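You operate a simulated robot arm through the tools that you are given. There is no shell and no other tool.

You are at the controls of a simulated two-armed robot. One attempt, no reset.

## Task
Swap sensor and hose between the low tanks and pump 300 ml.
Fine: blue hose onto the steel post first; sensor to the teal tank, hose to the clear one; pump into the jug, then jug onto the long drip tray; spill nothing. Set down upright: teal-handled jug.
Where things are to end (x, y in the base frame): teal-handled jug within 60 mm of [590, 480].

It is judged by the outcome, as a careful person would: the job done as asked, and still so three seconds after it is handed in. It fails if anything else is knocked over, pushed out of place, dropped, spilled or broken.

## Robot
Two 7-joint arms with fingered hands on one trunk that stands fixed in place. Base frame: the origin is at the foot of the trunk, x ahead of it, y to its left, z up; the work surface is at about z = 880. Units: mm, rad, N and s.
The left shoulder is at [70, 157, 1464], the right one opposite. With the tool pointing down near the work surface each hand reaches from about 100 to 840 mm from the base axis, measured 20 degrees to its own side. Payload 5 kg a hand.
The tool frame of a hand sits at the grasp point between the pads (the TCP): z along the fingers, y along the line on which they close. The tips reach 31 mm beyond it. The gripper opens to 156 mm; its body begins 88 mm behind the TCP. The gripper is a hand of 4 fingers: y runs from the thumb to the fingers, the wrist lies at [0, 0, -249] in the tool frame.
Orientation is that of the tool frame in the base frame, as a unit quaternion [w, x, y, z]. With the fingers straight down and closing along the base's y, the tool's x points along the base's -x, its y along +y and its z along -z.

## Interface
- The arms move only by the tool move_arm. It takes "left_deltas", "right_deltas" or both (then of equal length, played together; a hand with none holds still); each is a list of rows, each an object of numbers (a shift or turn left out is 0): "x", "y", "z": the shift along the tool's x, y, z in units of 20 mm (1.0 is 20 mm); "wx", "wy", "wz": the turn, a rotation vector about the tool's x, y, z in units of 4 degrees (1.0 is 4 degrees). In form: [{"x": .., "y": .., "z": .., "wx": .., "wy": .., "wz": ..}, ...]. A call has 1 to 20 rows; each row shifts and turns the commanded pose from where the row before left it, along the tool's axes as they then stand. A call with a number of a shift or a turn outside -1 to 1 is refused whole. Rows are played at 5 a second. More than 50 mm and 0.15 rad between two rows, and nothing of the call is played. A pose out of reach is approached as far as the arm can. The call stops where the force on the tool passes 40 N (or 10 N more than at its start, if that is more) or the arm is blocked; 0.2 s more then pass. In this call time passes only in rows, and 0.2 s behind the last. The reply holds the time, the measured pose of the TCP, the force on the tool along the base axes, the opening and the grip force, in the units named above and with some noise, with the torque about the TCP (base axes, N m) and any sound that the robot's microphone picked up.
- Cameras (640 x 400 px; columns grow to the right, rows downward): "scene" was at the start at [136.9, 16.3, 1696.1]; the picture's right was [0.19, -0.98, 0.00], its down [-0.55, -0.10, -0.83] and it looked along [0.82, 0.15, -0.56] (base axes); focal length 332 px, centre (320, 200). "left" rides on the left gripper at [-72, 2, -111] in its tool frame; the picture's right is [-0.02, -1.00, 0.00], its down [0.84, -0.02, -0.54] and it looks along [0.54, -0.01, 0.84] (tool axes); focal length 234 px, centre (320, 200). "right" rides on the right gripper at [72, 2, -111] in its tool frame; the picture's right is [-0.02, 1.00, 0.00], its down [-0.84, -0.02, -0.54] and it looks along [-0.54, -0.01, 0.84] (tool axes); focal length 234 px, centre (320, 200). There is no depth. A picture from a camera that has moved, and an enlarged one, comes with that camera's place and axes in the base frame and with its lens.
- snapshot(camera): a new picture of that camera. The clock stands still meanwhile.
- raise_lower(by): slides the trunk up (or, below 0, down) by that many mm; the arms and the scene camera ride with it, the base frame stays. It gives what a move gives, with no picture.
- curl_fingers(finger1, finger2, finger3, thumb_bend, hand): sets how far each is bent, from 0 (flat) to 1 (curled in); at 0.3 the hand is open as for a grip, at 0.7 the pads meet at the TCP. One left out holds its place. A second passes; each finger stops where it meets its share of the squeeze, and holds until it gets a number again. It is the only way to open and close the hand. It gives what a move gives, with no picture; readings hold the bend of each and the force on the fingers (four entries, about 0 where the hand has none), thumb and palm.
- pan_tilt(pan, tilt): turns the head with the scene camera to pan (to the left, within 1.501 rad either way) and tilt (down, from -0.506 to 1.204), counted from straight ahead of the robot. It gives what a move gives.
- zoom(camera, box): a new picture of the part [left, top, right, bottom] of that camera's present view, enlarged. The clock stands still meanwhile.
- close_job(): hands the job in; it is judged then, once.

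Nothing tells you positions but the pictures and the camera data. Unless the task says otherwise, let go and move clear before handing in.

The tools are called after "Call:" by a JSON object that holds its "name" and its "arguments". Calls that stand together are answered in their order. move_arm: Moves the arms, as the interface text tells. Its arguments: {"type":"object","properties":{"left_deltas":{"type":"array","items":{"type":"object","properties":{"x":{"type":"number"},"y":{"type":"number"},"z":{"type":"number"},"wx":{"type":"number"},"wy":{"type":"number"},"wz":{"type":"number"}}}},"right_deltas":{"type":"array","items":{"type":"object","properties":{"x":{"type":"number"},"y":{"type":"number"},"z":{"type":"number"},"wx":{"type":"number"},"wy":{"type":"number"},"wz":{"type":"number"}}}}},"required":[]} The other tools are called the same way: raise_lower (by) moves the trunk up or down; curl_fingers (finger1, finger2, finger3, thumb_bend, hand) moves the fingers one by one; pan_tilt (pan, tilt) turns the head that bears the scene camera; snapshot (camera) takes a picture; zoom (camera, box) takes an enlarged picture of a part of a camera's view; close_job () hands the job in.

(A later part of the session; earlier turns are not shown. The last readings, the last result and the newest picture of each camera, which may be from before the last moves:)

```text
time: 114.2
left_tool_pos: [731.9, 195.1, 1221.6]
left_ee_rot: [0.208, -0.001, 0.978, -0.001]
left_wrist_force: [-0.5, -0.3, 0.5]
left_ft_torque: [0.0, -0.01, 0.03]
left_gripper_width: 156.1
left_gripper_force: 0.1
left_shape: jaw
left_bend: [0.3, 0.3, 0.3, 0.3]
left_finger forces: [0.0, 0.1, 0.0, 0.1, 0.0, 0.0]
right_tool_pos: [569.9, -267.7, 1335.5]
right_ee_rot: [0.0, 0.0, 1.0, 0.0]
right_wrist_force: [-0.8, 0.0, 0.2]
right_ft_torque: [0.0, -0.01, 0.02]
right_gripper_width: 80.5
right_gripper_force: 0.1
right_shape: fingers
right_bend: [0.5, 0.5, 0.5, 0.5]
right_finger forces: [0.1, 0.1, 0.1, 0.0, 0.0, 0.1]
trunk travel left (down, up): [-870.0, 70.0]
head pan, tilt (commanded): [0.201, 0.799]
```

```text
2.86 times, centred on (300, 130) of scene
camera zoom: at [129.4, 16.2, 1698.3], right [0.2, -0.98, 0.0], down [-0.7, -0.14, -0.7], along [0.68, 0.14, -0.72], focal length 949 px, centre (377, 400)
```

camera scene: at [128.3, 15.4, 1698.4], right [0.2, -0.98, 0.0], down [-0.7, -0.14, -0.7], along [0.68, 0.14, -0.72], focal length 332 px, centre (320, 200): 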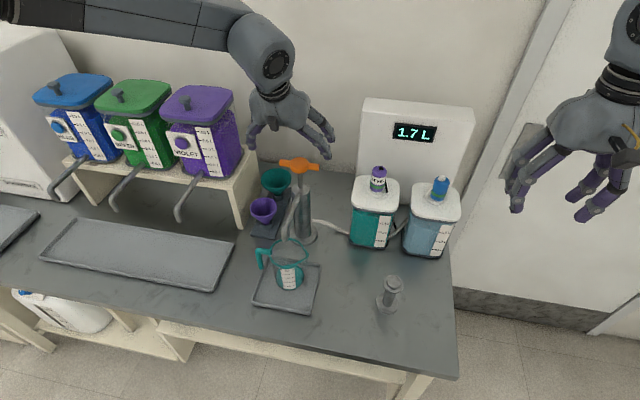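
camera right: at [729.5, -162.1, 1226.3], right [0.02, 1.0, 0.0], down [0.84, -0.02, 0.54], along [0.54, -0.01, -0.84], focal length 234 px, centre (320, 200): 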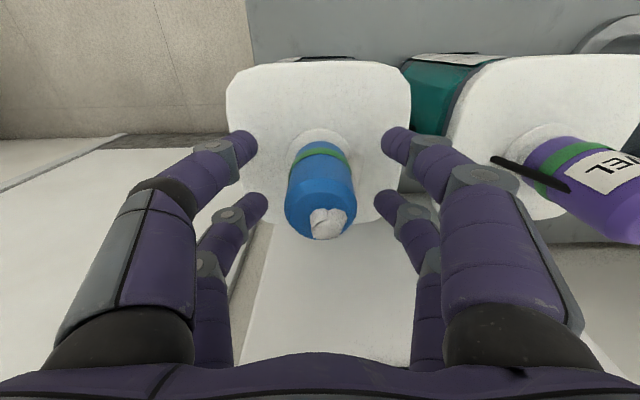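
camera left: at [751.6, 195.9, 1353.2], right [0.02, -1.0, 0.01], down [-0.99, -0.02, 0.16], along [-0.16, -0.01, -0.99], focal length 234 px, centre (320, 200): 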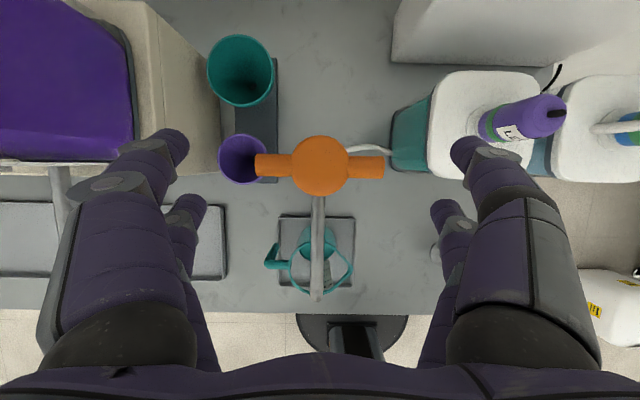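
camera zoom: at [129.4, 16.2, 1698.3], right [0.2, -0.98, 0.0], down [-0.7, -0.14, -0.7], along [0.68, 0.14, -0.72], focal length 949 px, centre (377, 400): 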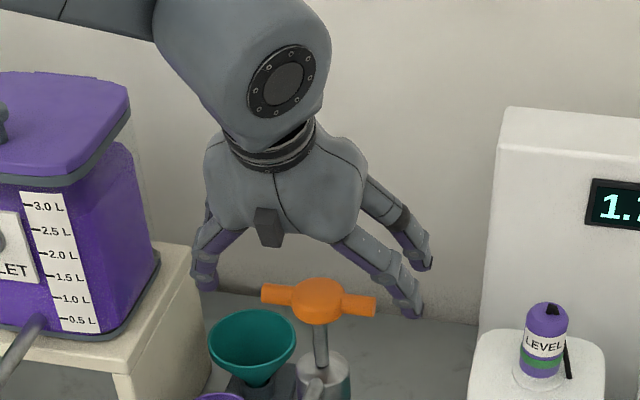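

Call:
{"name": "move_arm", "arguments": {"left_deltas": [{"z": 0.75}, {"z": 0.75}, {"z": 0.73}]}}

Call:
{"name": "snapshot", "arguments": {"camera": "left"}}

Call:
{"name": "zoom", "arguments": {"camera": "scene", "box": [220, 60, 380, 200]}}

```text
time: 115.0
left_tool_pos: [748.1, 194.2, 1179.7]
left_ee_rot: [0.208, 0.0, 0.978, 0.001]
left_wrist_force: [-0.1, 0.4, -0.2]
left_ft_torque: [-0.01, 0.02, -0.03]
left_gripper_width: 155.8
left_gripper_force: 0.1
left_shape: jaw
left_bend: [0.3, 0.3, 0.3, 0.3]
left_finger forces: [0.0, 0.0, 0.1, 0.1, 0.0, 0.0]
right_tool_pos: [569.5, -267.6, 1337.2]
right_ee_rot: [0.0, 0.0, 1.0, -0.001]
right_wrist_force: [-0.7, -0.5, -0.6]
right_ft_torque: [-0.01, 0.0, 0.01]
right_gripper_width: 80.5
right_gripper_force: 0.1
right_shape: fingers
right_bend: [0.5, 0.5, 0.5, 0.5]
right_finger forces: [0.0, 0.0, 0.0, 0.0, 0.1, 0.1]
trunk travel left (down, up): [-870.0, 70.0]
head pan, tilt (commanded): [0.201, 0.799]
```

```text
taken
camera left: at [767.7, 195.7, 1312.5], right [0.02, -1.0, 0.01], down [-0.99, -0.02, 0.16], along [-0.16, -0.01, -0.99], focal length 234 px, centre (320, 200)
```

left: 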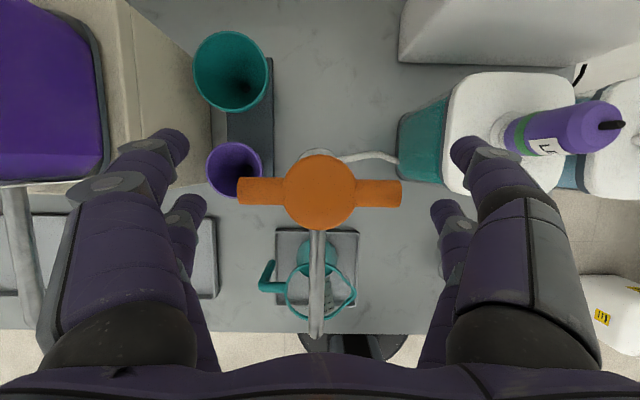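

```text
2.86 times, centred on (300, 130) of scene
camera zoom: at [129.1, 16.4, 1698.3], right [0.2, -0.98, 0.0], down [-0.7, -0.14, -0.7], along [0.68, 0.14, -0.72], focal length 949 px, centre (377, 400)
```

zoom: 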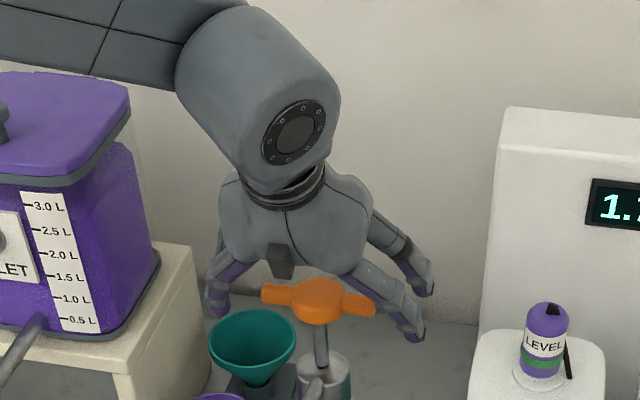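

The bar lies between the finger pairs. I close the fingers part way around the hub and check.

Call:
{"name": "curl_fingers", "arguments": {"hand": "left", "finger1": 0.55, "finger2": 0.55, "finger3": 0.55, "thumb_bend": 0.55}}

Call:
{"name": "snapshot", "arguments": {"camera": "left"}}

Call:
{"name": "zoom", "arguments": {"camera": "scene", "box": [250, 110, 350, 200]}}

```text
time: 116.0
left_tool_pos: [747.0, 193.6, 1180.3]
left_ee_rot: [0.207, 0.0, 0.978, 0.0]
left_wrist_force: [-2.9, 0.0, -1.6]
left_ft_torque: [0.02, 0.07, 0.02]
left_gripper_width: 61.9
left_gripper_force: 2.0
left_shape: fingers
left_bend: [0.55, 0.54, 0.54, 0.55]
left_finger forces: [0.0, 1.9, 2.0, 0.0, 0.0, 0.0]
right_tool_pos: [569.8, -267.7, 1336.3]
right_ee_rot: [0.001, 0.0, 1.0, 0.0]
right_wrist_force: [0.1, 0.2, 0.8]
right_ft_torque: [0.01, 0.01, 0.02]
right_gripper_width: 80.4
right_gripper_force: 0.1
right_shape: fingers
right_bend: [0.5, 0.5, 0.5, 0.5]
right_finger forces: [0.0, 0.0, 0.0, 0.0, 0.0, 0.1]
trunk travel left (down, up): [-870.0, 70.0]
head pan, tilt (commanded): [0.201, 0.799]
```

```text
taken
camera left: at [767.0, 195.3, 1312.7], right [0.02, -1.0, 0.01], down [-0.99, -0.02, 0.16], along [-0.16, -0.01, -0.99], focal length 234 px, centre (320, 200)
```

left: 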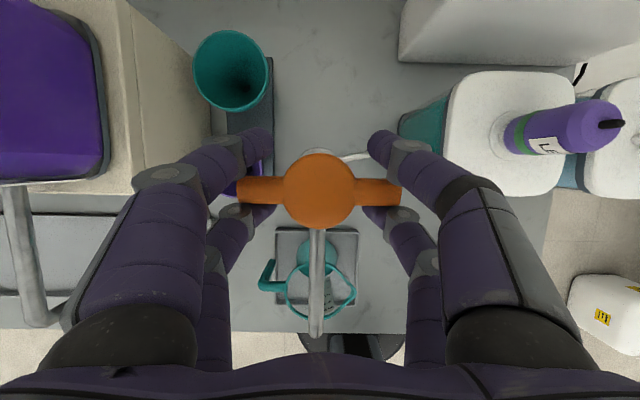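

```text
4.44 times, centred on (300, 155) of scene
camera zoom: at [128.5, 15.8, 1698.3], right [0.2, -0.98, 0.0], down [-0.7, -0.14, -0.7], along [0.68, 0.14, -0.72], focal length 1476 px, centre (409, 400)
```

zoom: 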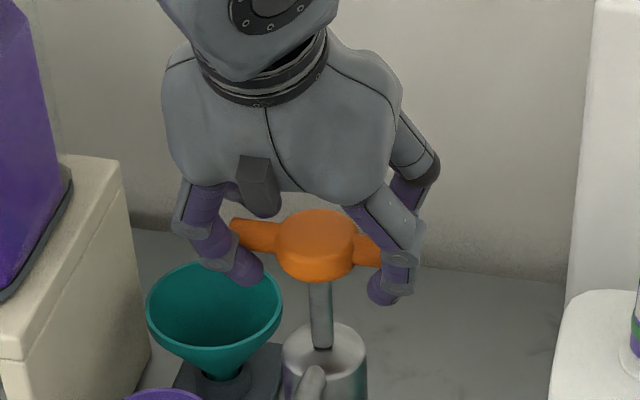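

Call:
{"name": "curl_fingers", "arguments": {"hand": "left", "finger1": 0.48, "finger2": 0.48, "finger3": 0.48, "thumb_bend": 0.48}}

Call:
{"name": "move_arm", "arguments": {"left_deltas": [{"x": 0.2}]}}

Call:
{"name": "curl_fingers", "arguments": {"hand": "left", "finger1": 0.58, "finger2": 0.58, "finger3": 0.58, "thumb_bend": 0.58}}

Call:
{"name": "snapshot", "arguments": {"camera": "left"}}

Call:
{"name": "zoom", "arguments": {"camera": "scene", "box": [250, 110, 350, 200]}}

```text
time: 117.0
left_tool_pos: [747.1, 194.4, 1182.1]
left_ee_rot: [0.209, 0.0, 0.978, 0.0]
left_wrist_force: [-2.9, -0.6, -1.7]
left_ft_torque: [0.03, 0.06, 0.03]
left_gripper_width: 88.6
left_gripper_force: 1.6
left_shape: fingers
left_bend: [0.48, 0.49, 0.49, 0.48]
left_finger forces: [0.1, 1.7, 1.6, 0.0, 0.1, 0.0]
right_tool_pos: [569.9, -267.9, 1336.6]
right_ee_rot: [0.0, -0.001, 1.0, 0.0]
right_wrist_force: [0.3, 0.1, 0.4]
right_ft_torque: [-0.01, 0.04, -0.02]
right_gripper_width: 80.4
right_gripper_force: 0.1
right_shape: fingers
right_bend: [0.5, 0.5, 0.5, 0.5]
right_finger forces: [0.1, 0.1, 0.0, 0.1, 0.0, 0.1]
trunk travel left (down, up): [-870.0, 70.0]
head pan, tilt (commanded): [0.201, 0.799]
```

```text
time: 117.5
left_tool_pos: [746.3, 194.8, 1180.8]
left_ee_rot: [0.209, -0.002, 0.978, 0.0]
left_wrist_force: [0.1, 0.4, 0.8]
left_ft_torque: [0.03, 0.01, 0.0]
left_gripper_width: 88.3
left_gripper_force: 0.1
left_shape: fingers
left_bend: [0.48, 0.48, 0.48, 0.48]
left_finger forces: [0.1, 0.1, 0.0, 0.0, 0.0, 0.0]
right_tool_pos: [569.6, -268.1, 1336.6]
right_ee_rot: [0.0, -0.001, 1.0, -0.001]
right_wrist_force: [-0.7, 0.9, -0.2]
right_ft_torque: [0.01, 0.01, 0.0]
right_gripper_width: 80.3
right_gripper_force: 0.1
right_shape: fingers
right_bend: [0.5, 0.5, 0.5, 0.5]
right_finger forces: [0.1, 0.0, 0.0, 0.0, 0.0, 0.0]
trunk travel left (down, up): [-870.0, 70.0]
head pan, tilt (commanded): [0.201, 0.799]
```

```text
time: 118.5
left_tool_pos: [745.7, 194.9, 1179.2]
left_ee_rot: [0.207, 0.0, 0.978, 0.001]
left_wrist_force: [0.0, -0.6, -0.3]
left_ft_torque: [0.02, -0.02, -0.02]
left_gripper_width: 53.8
left_gripper_force: 0.1
left_shape: fingers
left_bend: [0.57, 0.57, 0.57, 0.57]
left_finger forces: [0.0, 0.0, 0.0, 0.1, 0.1, 0.0]
right_tool_pos: [569.1, -268.1, 1337.5]
right_ee_rot: [0.0, 0.001, 1.0, 0.001]
right_wrist_force: [-0.5, -0.3, -0.2]
right_ft_torque: [0.0, 0.01, 0.0]
right_gripper_width: 80.5
right_gripper_force: 0.2
right_shape: fingers
right_bend: [0.5, 0.5, 0.5, 0.5]
right_finger forces: [0.0, 0.0, 0.0, 0.1, 0.0, 0.0]
trunk travel left (down, up): [-870.0, 70.0]
head pan, tilt (commanded): [0.201, 0.799]
```

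```text
taken
camera left: at [765.3, 195.0, 1311.3], right [0.02, -1.0, 0.01], down [-0.99, -0.02, 0.16], along [-0.16, -0.01, -0.99], focal length 234 px, centre (320, 200)
```

left: 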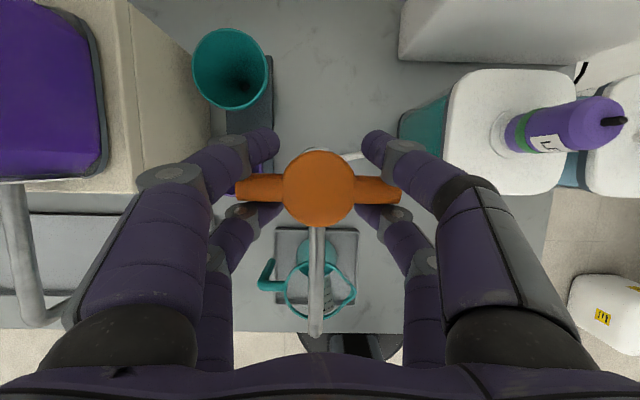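

```text
4.44 times, centred on (300, 155) of scene
camera zoom: at [128.8, 15.8, 1698.3], right [0.2, -0.98, 0.0], down [-0.7, -0.14, -0.7], along [0.68, 0.14, -0.72], focal length 1476 px, centre (409, 400)
```

zoom: 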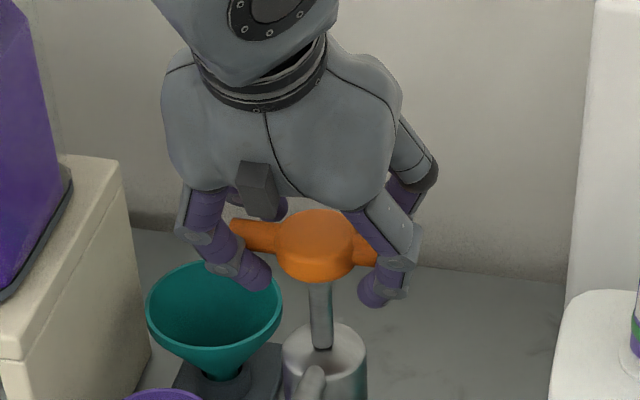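

Call:
{"name": "curl_fingers", "arguments": {"hand": "left", "finger1": 0.66, "finger2": 0.66, "finger3": 0.66, "thumb_bend": 0.66}}

Call:
{"name": "snapshot", "arguments": {"camera": "left"}}

Call:
{"name": "zoom", "arguments": {"camera": "scene", "box": [250, 110, 350, 200]}}

```text
time: 119.5
left_tool_pos: [746.2, 195.0, 1178.7]
left_ee_rot: [0.208, 0.0, 0.978, 0.0]
left_wrist_force: [-0.1, 1.3, -3.4]
left_ft_torque: [0.02, 0.03, 0.0]
left_gripper_width: 23.0
left_gripper_force: 4.5
left_shape: fingers
left_bend: [0.65, 0.62, 0.62, 0.65]
left_finger forces: [1.0, 4.0, 3.5, 0.1, 1.1, 0.1]
right_tool_pos: [569.9, -268.2, 1336.1]
right_ee_rot: [0.0, 0.0, 1.0, 0.0]
right_wrist_force: [-0.6, 0.4, -0.6]
right_ft_torque: [0.02, -0.05, -0.03]
right_gripper_width: 80.6
right_gripper_force: 0.1
right_shape: fingers
right_bend: [0.5, 0.5, 0.5, 0.5]
right_finger forces: [0.0, 0.0, 0.0, 0.0, 0.1, 0.0]
trunk travel left (down, up): [-870.0, 70.0]
head pan, tilt (commanded): [0.201, 0.799]
```

```text
taken
camera left: at [765.5, 195.2, 1310.9], right [0.02, -1.0, 0.01], down [-0.99, -0.02, 0.16], along [-0.16, -0.01, -0.99], focal length 234 px, centre (320, 200)
```

left: 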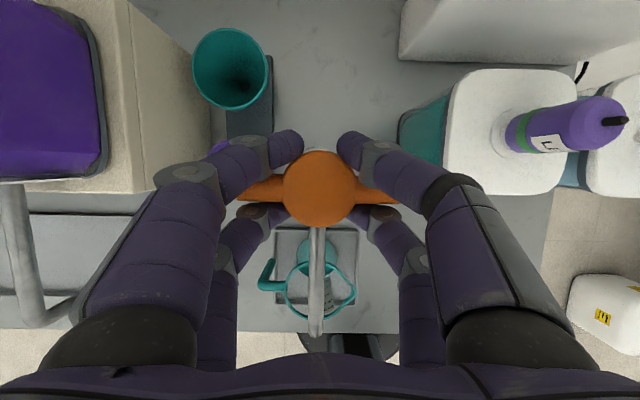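

```text
4.44 times, centred on (300, 155) of scene
camera zoom: at [129.2, 16.0, 1698.3], right [0.2, -0.98, 0.0], down [-0.7, -0.14, -0.7], along [0.68, 0.14, -0.72], focal length 1476 px, centre (409, 400)
```

zoom: 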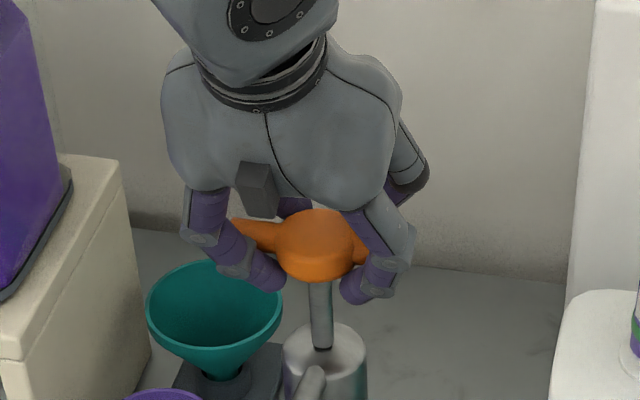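

All four digits touch the hub. I tighten and try a short, slow downward push.

Call:
{"name": "curl_fingers", "arguments": {"hand": "left", "finger1": 0.8, "finger2": 0.8, "finger3": 0.8, "thumb_bend": 0.8}}

Call:
{"name": "move_arm", "arguments": {"left_deltas": [{"z": 0.23, "x": 0.1}, {"z": 0.23, "x": 0.1}]}}

Call:
{"name": "zoom", "arguments": {"camera": "scene", "box": [240, 110, 340, 300]}}

Call:
{"name": "snapshot", "arguments": {"camera": "left"}}

```text
time: 120.5
left_tool_pos: [748.5, 191.2, 1178.0]
left_ee_rot: [0.206, 0.001, 0.978, 0.001]
left_wrist_force: [2.9, -12.1, -13.3]
left_ft_torque: [-0.06, 0.2, -0.23]
left_gripper_width: 14.0
left_gripper_force: 21.2
left_shape: fingers
left_bend: [0.65, 0.61, 0.63, 0.67]
left_finger forces: [7.0, 9.0, 9.8, 0.0, 16.8, 0.0]
right_tool_pos: [572.3, -269.7, 1334.8]
right_ee_rot: [0.0, 0.0, 1.0, 0.0]
right_wrist_force: [-0.7, 0.2, 0.8]
right_ft_torque: [-0.01, 0.0, 0.04]
right_gripper_width: 80.4
right_gripper_force: 0.1
right_shape: fingers
right_bend: [0.5, 0.5, 0.5, 0.5]
right_finger forces: [0.0, 0.1, 0.0, 0.0, 0.0, 0.2]
trunk travel left (down, up): [-870.0, 70.0]
head pan, tilt (commanded): [0.201, 0.799]
```

```text
time: 121.0
left_tool_pos: [747.7, 191.3, 1170.7]
left_ee_rot: [0.209, 0.0, 0.978, 0.0]
left_wrist_force: [6.3, -10.9, 1.7]
left_ft_torque: [0.02, -0.08, -0.28]
left_gripper_width: 12.1
left_gripper_force: 17.8
left_shape: fingers
left_bend: [0.65, 0.61, 0.64, 0.72]
left_finger forces: [7.3, 6.9, 6.0, 0.1, 16.8, 0.0]
right_tool_pos: [569.9, -269.8, 1336.4]
right_ee_rot: [-0.001, 0.0, 1.0, 0.0]
right_wrist_force: [0.0, -0.8, -0.2]
right_ft_torque: [0.01, 0.01, 0.0]
right_gripper_width: 80.4
right_gripper_force: 0.0
right_shape: fingers
right_bend: [0.5, 0.5, 0.5, 0.5]
right_finger forces: [0.0, 0.0, 0.1, 0.0, 0.0, 0.0]
trunk travel left (down, up): [-870.0, 70.0]
head pan, tilt (commanded): [0.201, 0.799]
```

```text
2.11 times, centred on (290, 205) of scene
camera zoom: at [131.0, 13.0, 1698.4], right [0.2, -0.98, 0.0], down [-0.7, -0.14, -0.7], along [0.68, 0.14, -0.72], focal length 699 px, centre (383, 190)
```

zoom: 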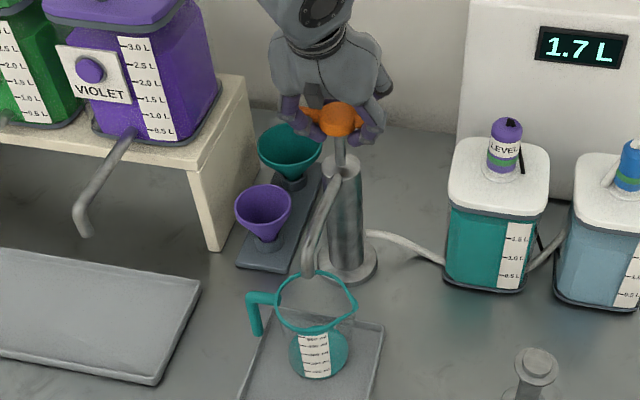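

```text
taken
camera left: at [767.7, 191.5, 1303.1], right [0.02, -1.0, 0.01], down [-0.99, -0.02, 0.15], along [-0.15, -0.01, -0.99], focal length 234 px, centre (320, 200)
```

left: 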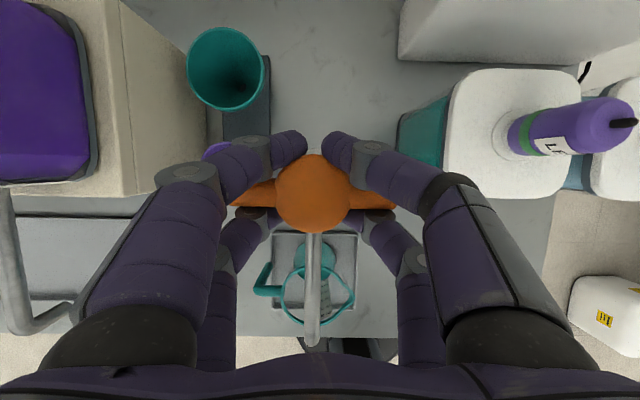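

Call:
{"name": "curl_fingers", "arguments": {"hand": "left", "thumb_bend": 0.67}}

Call:
{"name": "move_arm", "arguments": {"left_deltas": [{"z": 0.46, "x": 0.2}, {"z": 0.46, "x": 0.2}]}}

Call:
{"name": "zoom", "arguments": {"camera": "scene", "box": [240, 110, 340, 300]}}

Call:
{"name": "snapshot", "arguments": {"camera": "left"}}

```text
time: 122.0
left_tool_pos: [747.2, 193.9, 1169.4]
left_ee_rot: [0.207, -0.001, 0.978, 0.001]
left_wrist_force: [12.7, 3.9, 0.8]
left_ft_torque: [0.17, -0.32, -0.05]
left_gripper_width: 14.1
left_gripper_force: 14.1
left_shape: fingers
left_bend: [0.68, 0.64, 0.63, 0.67]
left_finger forces: [16.0, 5.1, 6.9, 0.0, 0.0, 0.1]
right_tool_pos: [570.5, -266.6, 1335.2]
right_ee_rot: [-0.001, 0.001, 1.0, 0.0]
right_wrist_force: [0.6, -1.3, 0.1]
right_ft_torque: [0.0, -0.01, 0.0]
right_gripper_width: 80.4
right_gripper_force: 0.1
right_shape: fingers
right_bend: [0.5, 0.5, 0.5, 0.5]
right_finger forces: [0.0, 0.0, 0.0, 0.0, 0.1, 0.1]
trunk travel left (down, up): [-870.0, 70.0]
head pan, tilt (commanded): [0.201, 0.799]
```

```text
time: 122.7
left_tool_pos: [746.9, 194.2, 1148.6]
left_ee_rot: [0.208, -0.001, 0.978, -0.001]
left_wrist_force: [11.5, 5.1, 3.2]
left_ft_torque: [0.18, -0.33, -0.04]
left_gripper_width: 14.2
left_gripper_force: 13.7
left_shape: fingers
left_bend: [0.67, 0.64, 0.64, 0.67]
left_finger forces: [15.4, 5.0, 6.4, 0.1, 0.0, 0.1]
right_tool_pos: [571.6, -266.1, 1337.0]
right_ee_rot: [0.0, 0.0, 1.0, 0.0]
right_wrist_force: [-0.1, 0.3, 0.3]
right_ft_torque: [0.0, -0.03, 0.01]
right_gripper_width: 80.4
right_gripper_force: 0.1
right_shape: fingers
right_bend: [0.5, 0.5, 0.5, 0.5]
right_finger forces: [0.0, 0.1, 0.1, 0.0, 0.0, 0.0]
trunk travel left (down, up): [-870.0, 70.0]
head pan, tilt (commanded): [0.201, 0.799]
```

```text
2.11 times, centred on (290, 205) of scene
camera zoom: at [130.8, 17.0, 1698.2], right [0.2, -0.98, 0.0], down [-0.7, -0.14, -0.7], along [0.68, 0.14, -0.72], focal length 699 px, centre (383, 190)
```

zoom: 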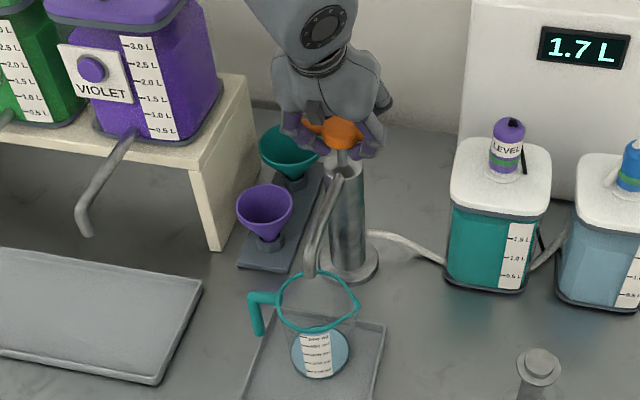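

```text
taken
camera left: at [767.6, 195.1, 1280.5], right [0.02, -1.0, 0.01], down [-0.99, -0.02, 0.16], along [-0.16, -0.01, -0.99], focal length 234 px, centre (320, 200)
```

left: 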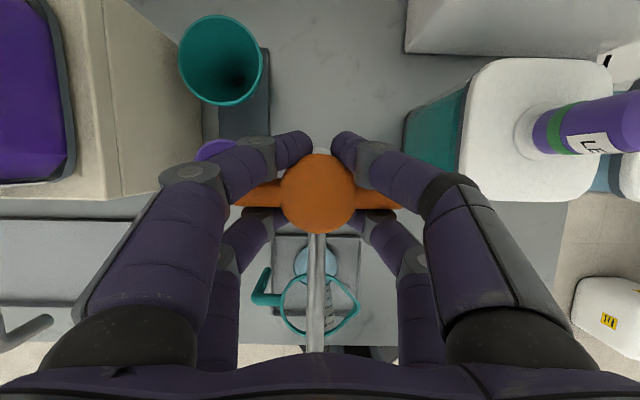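

The handle moves down easily and light-blue liquid has begun to reach the jug. I check the jug level closely.

Call:
{"name": "zoom", "arguments": {"camera": "scene", "box": [250, 230, 330, 300]}}

Call:
{"name": "zoom", "arguments": {"camera": "scene", "box": [380, 180, 480, 260]}}

Call:
{"name": "zoom", "arguments": {"camera": "scene", "box": [255, 120, 345, 220]}}

```text
5.71 times, centred on (290, 265) of scene
camera zoom: at [130.8, 17.0, 1698.2], right [0.2, -0.98, 0.0], down [-0.7, -0.14, -0.7], along [0.68, 0.14, -0.72], focal length 1897 px, centre (491, -171)
```

zoom: 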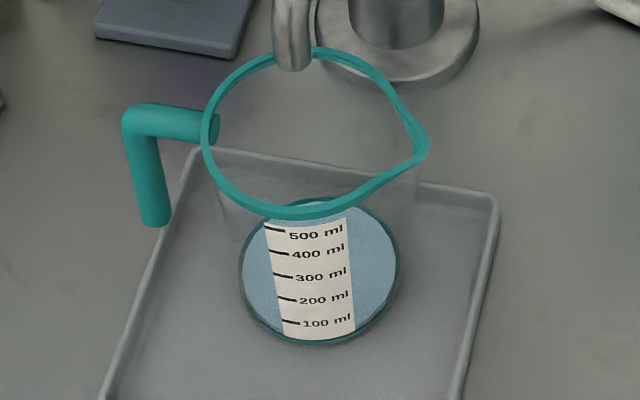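

```text
5.00 times, centred on (430, 220) of scene
camera zoom: at [130.8, 17.0, 1698.2], right [0.2, -0.98, 0.0], down [-0.7, -0.14, -0.7], along [0.68, 0.14, -0.72], focal length 1660 px, centre (-230, 100)
```

zoom: 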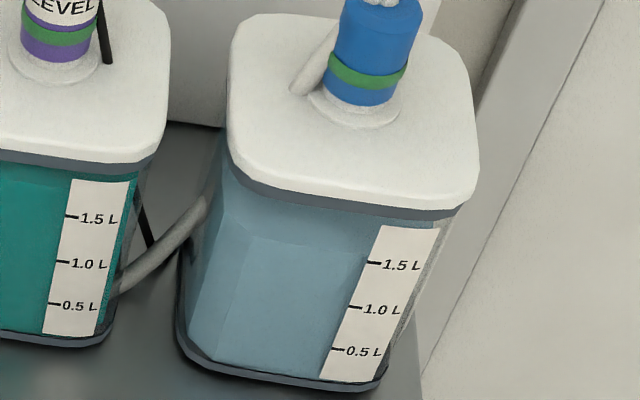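

```text
4.00 times, centred on (300, 170) of scene
camera zoom: at [130.8, 17.0, 1698.2], right [0.2, -0.98, 0.0], down [-0.7, -0.14, -0.7], along [0.68, 0.14, -0.72], focal length 1328 px, centre (400, 320)
```

zoom: 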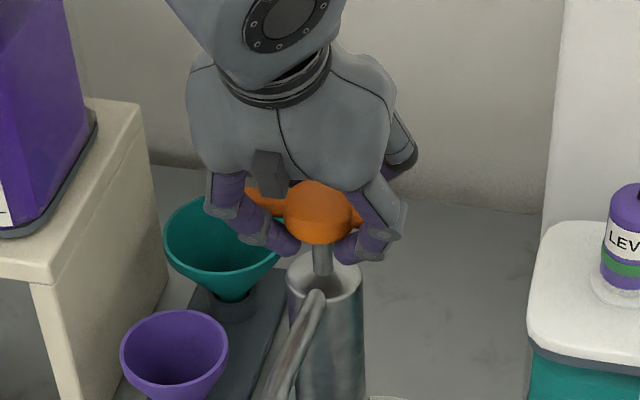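

The jug was empty and now holds a thin layer. I continue the down-stroke until it bottoms out, to learn the volume per stroke.

Call:
{"name": "move_arm", "arguments": {"left_deltas": [{"z": 0.46, "x": 0.2}, {"z": 0.46, "x": 0.2}, {"z": 0.46, "x": 0.2}]}}

Call:
{"name": "zoom", "arguments": {"camera": "scene", "box": [250, 230, 330, 300]}}

Call:
{"name": "zoom", "arguments": {"camera": "scene", "box": [255, 120, 345, 220]}}

```text
time: 123.5
left_tool_pos: [748.8, 194.4, 1127.1]
left_ee_rot: [0.213, -0.001, 0.977, -0.001]
left_wrist_force: [16.5, 7.0, 25.6]
left_ft_torque: [0.6, -0.29, -0.21]
left_gripper_width: 13.6
left_gripper_force: 23.1
left_shape: fingers
left_bend: [0.68, 0.63, 0.64, 0.67]
left_finger forces: [17.1, 21.4, 7.5, 0.1, 0.4, 0.1]
left hand out of reach, approached as far as the arm can: row 3
right_tool_pos: [568.1, -268.5, 1337.7]
right_ee_rot: [-0.001, -0.001, 1.0, 0.001]
right_wrist_force: [-0.8, 0.2, -0.8]
right_ft_torque: [-0.01, -0.04, -0.01]
right_gripper_width: 80.4
right_gripper_force: 0.1
right_shape: fingers
right_bend: [0.5, 0.5, 0.5, 0.5]
right_finger forces: [0.0, 0.0, 0.0, 0.1, 0.0, 0.0]
trunk travel left (down, up): [-870.0, 70.0]
head pan, tilt (commanded): [0.201, 0.799]
heard: click
```

```text
5.71 times, centred on (290, 265) of scene
camera zoom: at [128.4, 15.5, 1698.8], right [0.2, -0.98, 0.0], down [-0.7, -0.14, -0.7], along [0.68, 0.14, -0.72], focal length 1897 px, centre (491, -171)
```

zoom: 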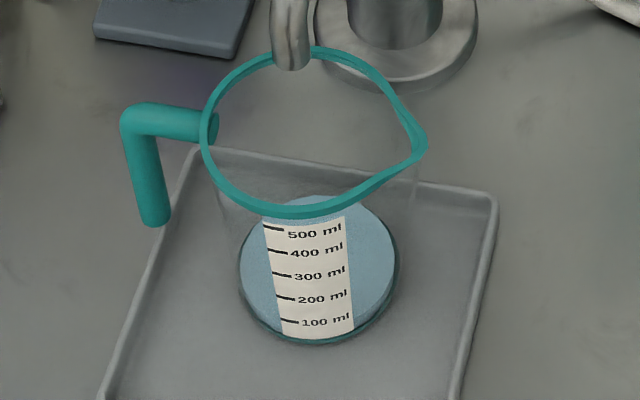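

```text
4.00 times, centred on (300, 170) of scene
camera zoom: at [128.4, 15.5, 1698.8], right [0.2, -0.98, 0.0], down [-0.7, -0.14, -0.7], along [0.68, 0.14, -0.72], focal length 1328 px, centre (400, 320)
```

zoom: 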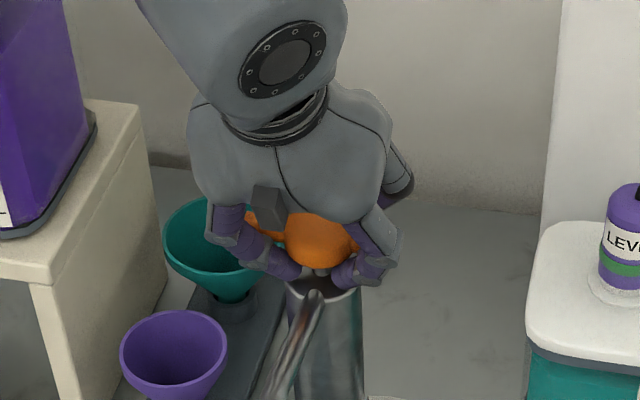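

A click was heard at the bottom of the stroke. I draw the handle up again.

Call:
{"name": "move_arm", "arguments": {"left_deltas": [{"z": -0.46, "x": -0.2}, {"z": -0.46, "x": -0.2}, {"z": -0.46, "x": -0.2}]}}

Call:
{"name": "zoom", "arguments": {"camera": "scene", "box": [255, 120, 345, 220]}}

```text
time: 124.2
left_tool_pos: [747.1, 195.2, 1149.4]
left_ee_rot: [0.207, 0.0, 0.978, 0.0]
left_wrist_force: [25.9, -0.9, 3.2]
left_ft_torque: [0.11, -0.58, -0.16]
left_gripper_width: 13.9
left_gripper_force: 19.4
left_shape: fingers
left_bend: [0.68, 0.65, 0.64, 0.67]
left_finger forces: [26.1, 3.5, 7.1, 0.0, 1.3, 0.1]
right_tool_pos: [574.3, -270.3, 1334.5]
right_ee_rot: [-0.001, -0.001, 1.0, 0.0]
right_wrist_force: [0.6, 0.0, -0.2]
right_ft_torque: [0.0, -0.01, -0.03]
right_gripper_width: 80.6
right_gripper_force: 0.0
right_shape: fingers
right_bend: [0.5, 0.5, 0.5, 0.5]
right_finger forces: [0.1, 0.0, 0.1, 0.0, 0.0, 0.0]
trunk travel left (down, up): [-870.0, 70.0]
head pan, tilt (commanded): [0.201, 0.799]
```

```text
4.00 times, centred on (300, 170) of scene
camera zoom: at [134.9, 15.2, 1697.8], right [0.2, -0.98, 0.0], down [-0.71, -0.14, -0.69], along [0.68, 0.14, -0.72], focal length 1328 px, centre (400, 320)
```

zoom: 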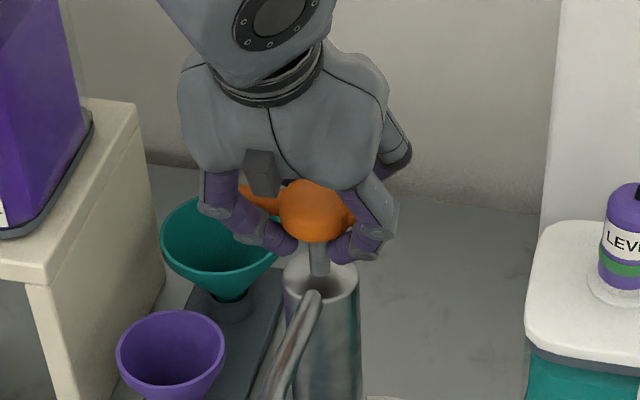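

The handle follows upward, but there is 26 N of side load in x, so I ease the hand +4 mm in x before continuing.

Call:
{"name": "move_arm", "arguments": {"left_deltas": [{"x": -0.18, "z": 0.08}]}}

```text
time: 124.7
left_tool_pos: [747.0, 196.2, 1151.8]
left_ee_rot: [0.207, 0.0, 0.978, 0.0]
left_wrist_force: [16.0, -3.0, 3.3]
left_ft_torque: [0.02, -0.38, -0.14]
left_gripper_width: 13.5
left_gripper_force: 16.5
left_shape: fingers
left_bend: [0.68, 0.65, 0.64, 0.67]
left_finger forces: [20.1, 3.6, 7.8, 0.1, 1.2, 0.0]
right_tool_pos: [570.7, -269.0, 1335.9]
right_ee_rot: [0.0, 0.0, 1.0, 0.001]
right_wrist_force: [0.1, -0.2, 0.6]
right_ft_torque: [-0.01, -0.02, -0.02]
right_gripper_width: 80.6
right_gripper_force: 0.0
right_shape: fingers
right_bend: [0.5, 0.5, 0.5, 0.5]
right_finger forces: [0.0, 0.0, 0.1, 0.0, 0.1, 0.0]
trunk travel left (down, up): [-870.0, 70.0]
head pan, tilt (commanded): [0.201, 0.799]
```

Call:
{"name": "move_arm", "arguments": {"left_deltas": [{"x": -0.23, "z": 0.1}]}}

Call:
{"name": "move_arm", "arguments": {"left_deltas": [{"z": -0.46, "x": -0.2}]}}

Call:
{"name": "zoom", "arguments": {"camera": "scene", "box": [255, 120, 345, 220]}}

```text
time: 125.0
left_tool_pos: [749.5, 196.0, 1150.7]
left_ee_rot: [0.205, 0.0, 0.979, 0.0]
left_wrist_force: [-0.6, -1.5, 2.3]
left_ft_torque: [0.05, -0.06, 0.0]
left_gripper_width: 12.4
left_gripper_force: 9.4
left_shape: fingers
left_bend: [0.69, 0.66, 0.64, 0.67]
left_finger forces: [6.9, 2.8, 7.6, 0.0, 0.6, 0.1]
right_tool_pos: [566.6, -268.0, 1337.0]
right_ee_rot: [0.0, -0.001, 1.0, 0.0]
right_wrist_force: [-0.7, 0.4, 0.6]
right_ft_torque: [-0.02, -0.02, 0.04]
right_gripper_width: 80.2
right_gripper_force: 0.0
right_shape: fingers
right_bend: [0.5, 0.5, 0.5, 0.5]
right_finger forces: [0.0, 0.0, 0.1, 0.1, 0.0, 0.1]
trunk travel left (down, up): [-870.0, 70.0]
head pan, tilt (commanded): [0.201, 0.799]
```

```text
time: 125.5
left_tool_pos: [752.1, 194.3, 1161.3]
left_ee_rot: [0.207, 0.0, 0.978, -0.001]
left_wrist_force: [-1.0, -1.9, 0.6]
left_ft_torque: [-0.03, 0.08, 0.0]
left_gripper_width: 9.0
left_gripper_force: 3.6
left_shape: fingers
left_bend: [0.71, 0.68, 0.71, 0.67]
left_finger forces: [1.9, 0.5, 4.7, 0.0, 0.0, 0.0]
right_tool_pos: [569.8, -269.9, 1337.9]
right_ee_rot: [-0.001, 0.001, 1.0, 0.0]
right_wrist_force: [-0.5, 0.5, 0.7]
right_ft_torque: [0.02, 0.02, 0.0]
right_gripper_width: 80.5
right_gripper_force: 0.1
right_shape: fingers
right_bend: [0.5, 0.5, 0.5, 0.5]
right_finger forces: [0.0, 0.0, 0.1, 0.0, 0.1, 0.0]
trunk travel left (down, up): [-870.0, 70.0]
head pan, tilt (commanded): [0.201, 0.799]
```

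```text
4.00 times, centred on (300, 170) of scene
camera zoom: at [128.5, 14.9, 1698.3], right [0.2, -0.98, 0.0], down [-0.7, -0.14, -0.7], along [0.68, 0.14, -0.72], focal length 1328 px, centre (400, 320)
```

zoom: 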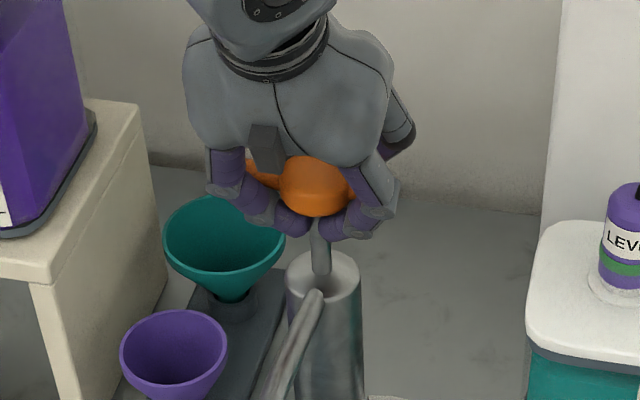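

The handle rose by itself to its top position: it is spring-returned, so pressing from above is enough. I open the fingers, rise off the hub, and make a fist.

Call:
{"name": "curl_fingers", "arguments": {"hand": "left", "finger1": 0.46, "finger2": 0.46, "finger3": 0.46, "thumb_bend": 0.46}}

Call:
{"name": "snapshot", "arguments": {"camera": "left"}}

Call:
{"name": "zoom", "arguments": {"camera": "scene", "box": [240, 110, 340, 300]}}

```text
time: 126.5
left_tool_pos: [753.2, 194.9, 1160.8]
left_ee_rot: [0.208, 0.0, 0.978, 0.0]
left_wrist_force: [-0.6, -0.6, 0.3]
left_ft_torque: [0.02, 0.0, -0.03]
left_gripper_width: 96.2
left_gripper_force: 0.0
left_shape: fingers
left_bend: [0.46, 0.46, 0.46, 0.46]
left_finger forces: [0.0, 0.0, 0.0, 0.1, 0.0, 0.0]
right_tool_pos: [569.8, -268.5, 1336.7]
right_ee_rot: [0.001, 0.001, 1.0, 0.0]
right_wrist_force: [0.0, -0.4, -0.3]
right_ft_torque: [-0.02, -0.02, -0.01]
right_gripper_width: 80.4
right_gripper_force: 0.0
right_shape: fingers
right_bend: [0.5, 0.5, 0.5, 0.5]
right_finger forces: [0.0, 0.1, 0.1, 0.1, 0.0, 0.0]
trunk travel left (down, up): [-870.0, 70.0]
head pan, tilt (commanded): [0.201, 0.799]
```

```text
taken
camera left: at [773.1, 196.8, 1293.7], right [0.02, -1.0, 0.01], down [-0.99, -0.02, 0.16], along [-0.16, -0.01, -0.99], focal length 234 px, centre (320, 200)
```

left: 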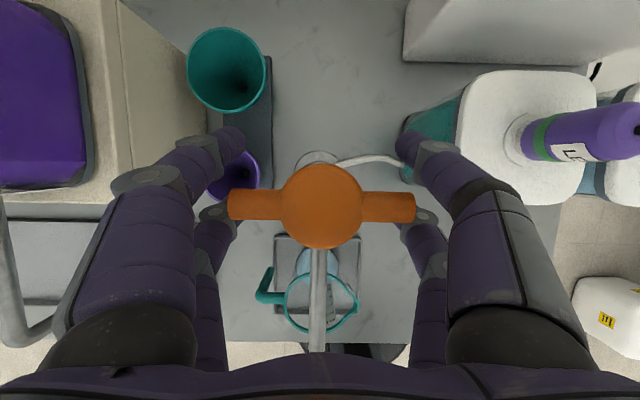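

```text
2.11 times, centred on (290, 205) of scene
camera zoom: at [129.2, 16.0, 1698.3], right [0.2, -0.98, 0.0], down [-0.7, -0.14, -0.7], along [0.68, 0.14, -0.72], focal length 699 px, centre (383, 190)
```

zoom: 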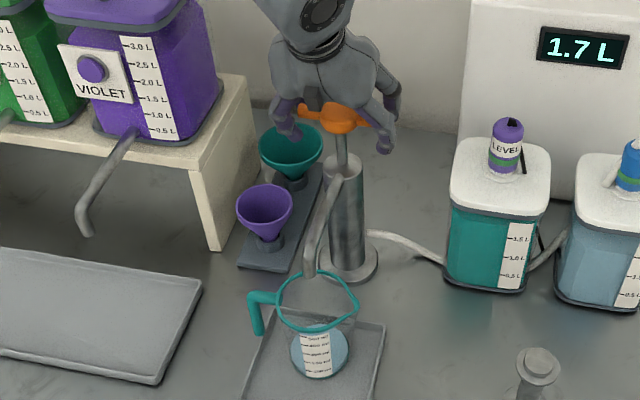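

Call:
{"name": "move_arm", "arguments": {"left_deltas": [{"z": -0.5}, {"z": -0.8}, {"z": -0.9}, {"z": -0.9}, {"z": -0.9}]}}

Call:
{"name": "curl_fingers", "arguments": {"hand": "left", "finger1": 0.75, "finger2": 0.75, "finger3": 0.75, "thumb_bend": 0.75}}

Call:
{"name": "snapshot", "arguments": {"camera": "left"}}

Call:
{"name": "zoom", "arguments": {"camera": "scene", "box": [240, 80, 360, 200]}}

```text
time: 127.7
left_tool_pos: [720.9, 193.6, 1234.8]
left_ee_rot: [0.208, 0.0, 0.978, 0.0]
left_wrist_force: [-0.5, 0.9, -0.3]
left_ft_torque: [0.01, 0.01, 0.02]
left_gripper_width: 96.5
left_gripper_force: 0.2
left_shape: fingers
left_bend: [0.46, 0.46, 0.46, 0.46]
left_finger forces: [0.0, 0.0, 0.1, 0.0, 0.1, 0.0]
right_tool_pos: [566.7, -268.6, 1337.7]
right_ee_rot: [0.0, 0.0, 1.0, 0.0]
right_wrist_force: [0.5, 0.2, -0.6]
right_ft_torque: [0.03, -0.03, 0.02]
right_gripper_width: 80.6
right_gripper_force: 0.0
right_shape: fingers
right_bend: [0.5, 0.5, 0.5, 0.5]
right_finger forces: [0.0, 0.0, 0.0, 0.1, 0.0, 0.0]
trunk travel left (down, up): [-870.0, 70.0]
head pan, tilt (commanded): [0.201, 0.799]
```

```text
time: 128.7
left_tool_pos: [720.3, 194.8, 1234.8]
left_ee_rot: [0.208, 0.0, 0.978, 0.0]
left_wrist_force: [0.2, -1.2, -0.3]
left_ft_torque: [0.0, -0.02, 0.01]
left_gripper_width: 0.1
left_gripper_force: 0.2
left_shape: fingers
left_bend: [0.73, 0.73, 0.73, 0.73]
left_finger forces: [0.0, 0.1, 0.0, 0.0, 0.1, 0.0]
right_tool_pos: [569.6, -268.1, 1335.0]
right_ee_rot: [0.001, 0.0, 1.0, 0.0]
right_wrist_force: [-0.8, 0.6, -0.6]
right_ft_torque: [0.0, 0.02, -0.01]
right_gripper_width: 80.4
right_gripper_force: 0.0
right_shape: fingers
right_bend: [0.5, 0.5, 0.5, 0.5]
right_finger forces: [0.0, 0.0, 0.0, 0.1, 0.0, 0.0]
trunk travel left (down, up): [-870.0, 70.0]
head pan, tilt (commanded): [0.201, 0.799]
```

```text
taken
camera left: at [741.0, 195.8, 1366.3], right [0.02, -1.0, 0.01], down [-0.99, -0.02, 0.16], along [-0.16, -0.01, -0.99], focal length 234 px, centre (320, 200)
```

left: 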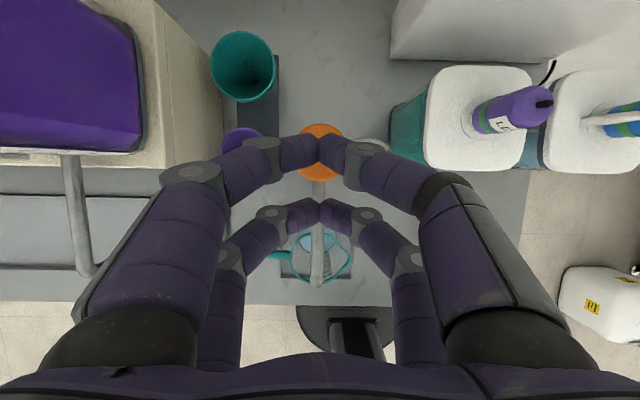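

```text
3.33 times, centred on (300, 140) of scene
camera zoom: at [129.3, 15.8, 1698.3], right [0.2, -0.98, 0.0], down [-0.7, -0.14, -0.7], along [0.68, 0.14, -0.72], focal length 1107 px, centre (387, 400)
```

zoom: 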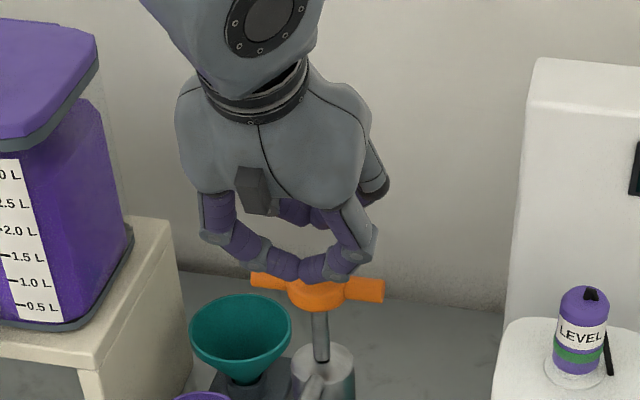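

The near fingertip pair should press the hub centre, which needs more forward reach; I raise the left hand 150 mm and lower the trunk by the same, which keeps the hand in place but improves the arm's geometry.

Call:
{"name": "move_arm", "arguments": {"left_deltas": [{"z": -0.91, "x": -0.41}, {"z": -0.91, "x": -0.41}, {"z": -0.91, "x": -0.41}, {"z": -0.91, "x": -0.41}, {"z": -0.91, "x": -0.41}, {"z": -0.91, "x": -0.41}, {"z": -0.91, "x": -0.41}, {"z": -0.46, "x": -0.2}]}}

Call:
{"name": "raise_lower", "arguments": {"by": -145}}

Call:
{"name": "snapshot", "arguments": {"camera": "left"}}

```text
time: 130.4
left_tool_pos: [720.7, 195.3, 1385.5]
left_ee_rot: [0.209, 0.0, 0.978, 0.0]
left_wrist_force: [-1.1, -0.3, -0.3]
left_ft_torque: [0.0, 0.0, 0.0]
left_gripper_width: 0.0
left_gripper_force: 0.1
left_shape: fingers
left_bend: [0.73, 0.73, 0.73, 0.73]
left_finger forces: [0.0, 0.1, 0.0, 0.1, 0.0, 0.0]
right_tool_pos: [568.5, -268.7, 1337.1]
right_ee_rot: [0.0, 0.0, 1.0, 0.0]
right_wrist_force: [-0.5, -0.3, -0.7]
right_ft_torque: [-0.05, 0.02, 0.01]
right_gripper_width: 80.5
right_gripper_force: 0.1
right_shape: fingers
right_bend: [0.5, 0.5, 0.5, 0.5]
right_finger forces: [0.0, 0.0, 0.0, 0.0, 0.0, 0.0]
trunk travel left (down, up): [-870.0, 70.0]
head pan, tilt (commanded): [0.201, 0.799]
```

```text
time: 132.2
left_tool_pos: [721.2, 195.6, 1241.3]
left_ee_rot: [0.207, -0.001, 0.978, 0.0]
left_wrist_force: [-0.1, 0.4, 0.4]
left_ft_torque: [0.0, 0.01, 0.03]
left_gripper_width: 0.0
left_gripper_force: 0.1
left_shape: fingers
left_bend: [0.73, 0.73, 0.73, 0.73]
left_finger forces: [0.1, 0.0, 0.1, 0.1, 0.0, 0.1]
right_tool_pos: [568.8, -268.4, 1191.7]
right_ee_rot: [-0.001, 0.001, 1.0, 0.0]
right_wrist_force: [0.1, -0.6, -0.1]
right_ft_torque: [0.01, 0.0, 0.04]
right_gripper_width: 80.3
right_gripper_force: 0.1
right_shape: fingers
right_bend: [0.5, 0.5, 0.5, 0.5]
right_finger forces: [0.0, 0.0, 0.0, 0.1, 0.0, 0.1]
trunk travel left (down, up): [-725.0, 215.0]
head pan, tilt (commanded): [0.201, 0.799]
```

```text
taken
camera left: at [741.3, 195.7, 1372.8], right [0.02, -1.0, 0.01], down [-0.99, -0.02, 0.16], along [-0.16, -0.01, -0.99], focal length 234 px, centre (320, 200)
```

left: 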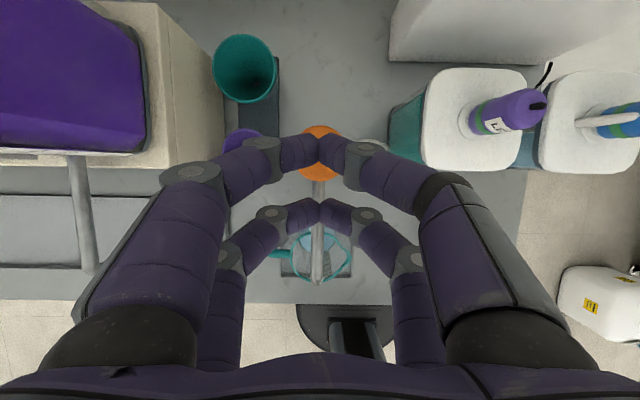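

Call:
{"name": "move_arm", "arguments": {"left_deltas": [{"wy": 1}, {"wy": 1}, {"wy": 1}, {"x": -0.6, "z": 0.13}, {"x": -0.6, "z": 0.13}]}}

Call:
{"name": "snapshot", "arguments": {"camera": "left"}}

Call:
{"name": "zoom", "arguments": {"camera": "scene", "box": [240, 40, 360, 160]}}

```text
time: 133.4
left_tool_pos: [746.7, 194.4, 1238.9]
left_ee_rot: [0.104, 0.0, 0.995, 0.001]
left_wrist_force: [0.2, 0.3, 0.1]
left_ft_torque: [-0.02, 0.02, 0.03]
left_gripper_width: 0.0
left_gripper_force: 0.1
left_shape: fingers
left_bend: [0.73, 0.73, 0.73, 0.73]
left_finger forces: [0.0, 0.1, 0.0, 0.0, 0.0, 0.1]
right_tool_pos: [570.4, -269.3, 1191.5]
right_ee_rot: [0.0, 0.0, 1.0, 0.0]
right_wrist_force: [-0.7, -1.0, 0.4]
right_ft_torque: [0.01, 0.01, -0.02]
right_gripper_width: 80.4
right_gripper_force: 0.0
right_shape: fingers
right_bend: [0.5, 0.5, 0.5, 0.5]
right_finger forces: [0.1, 0.0, 0.0, 0.0, 0.1, 0.0]
trunk travel left (down, up): [-725.0, 215.0]
head pan, tilt (commanded): [0.201, 0.799]
```

```text
taken
camera left: at [793.8, 195.4, 1364.6], right [0.02, -1.0, 0.01], down [-0.93, -0.02, 0.36], along [-0.36, -0.01, -0.93], focal length 234 px, centre (320, 200)
```

left: 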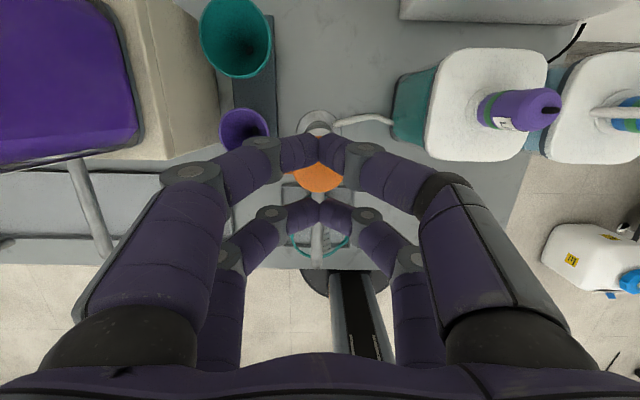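

```text
3.33 times, centred on (300, 100) of scene
camera zoom: at [129.8, 15.8, 1553.3], right [0.2, -0.98, 0.0], down [-0.7, -0.14, -0.7], along [0.68, 0.14, -0.72], focal length 1107 px, centre (387, 533)
```

zoom: 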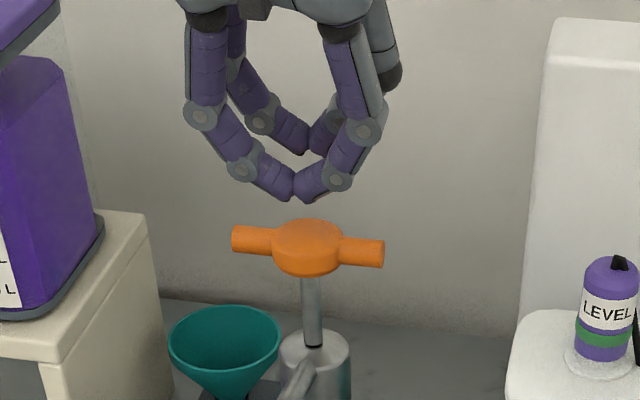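

Now the fist is squarely above the handle. I press down in small steps and watch force and clicks.

Call:
{"name": "move_arm", "arguments": {"left_deltas": [{"z": 0.6, "x": 0.13}, {"z": 0.6, "x": 0.13}, {"z": 0.4, "x": 0.085}, {"z": 0.4, "x": 0.085}]}}

Call:
{"name": "zoom", "arguments": {"camera": "scene", "box": [240, 40, 360, 160]}}

```text
time: 134.4
left_tool_pos: [745.2, 194.4, 1201.3]
left_ee_rot: [0.104, 0.0, 0.995, 0.001]
left_wrist_force: [-1.1, 0.0, 2.0]
left_ft_torque: [0.01, 0.03, 0.0]
left_gripper_width: 0.1
left_gripper_force: 0.0
left_shape: fingers
left_bend: [0.73, 0.73, 0.73, 0.73]
left_finger forces: [0.0, 0.1, 0.0, 0.0, 0.0, 0.0]
right_tool_pos: [568.2, -267.7, 1191.5]
right_ee_rot: [0.0, 0.0, 1.0, 0.0]
right_wrist_force: [-0.6, -0.2, 0.2]
right_ft_torque: [-0.01, 0.01, -0.01]
right_gripper_width: 80.7
right_gripper_force: 0.1
right_shape: fingers
right_bend: [0.5, 0.5, 0.5, 0.5]
right_finger forces: [0.0, 0.0, 0.0, 0.1, 0.1, 0.0]
trunk travel left (down, up): [-725.0, 215.0]
head pan, tilt (commanded): [0.201, 0.799]
```

```text
3.33 times, centred on (300, 100) of scene
camera zoom: at [128.7, 15.7, 1553.4], right [0.2, -0.98, 0.0], down [-0.7, -0.14, -0.7], along [0.68, 0.14, -0.72], focal length 1107 px, centre (387, 533)
```

zoom: 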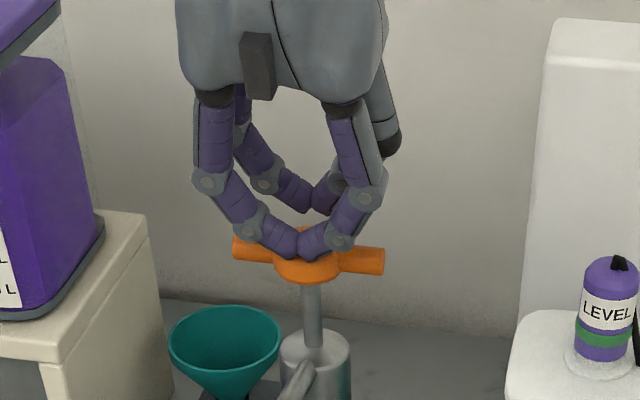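

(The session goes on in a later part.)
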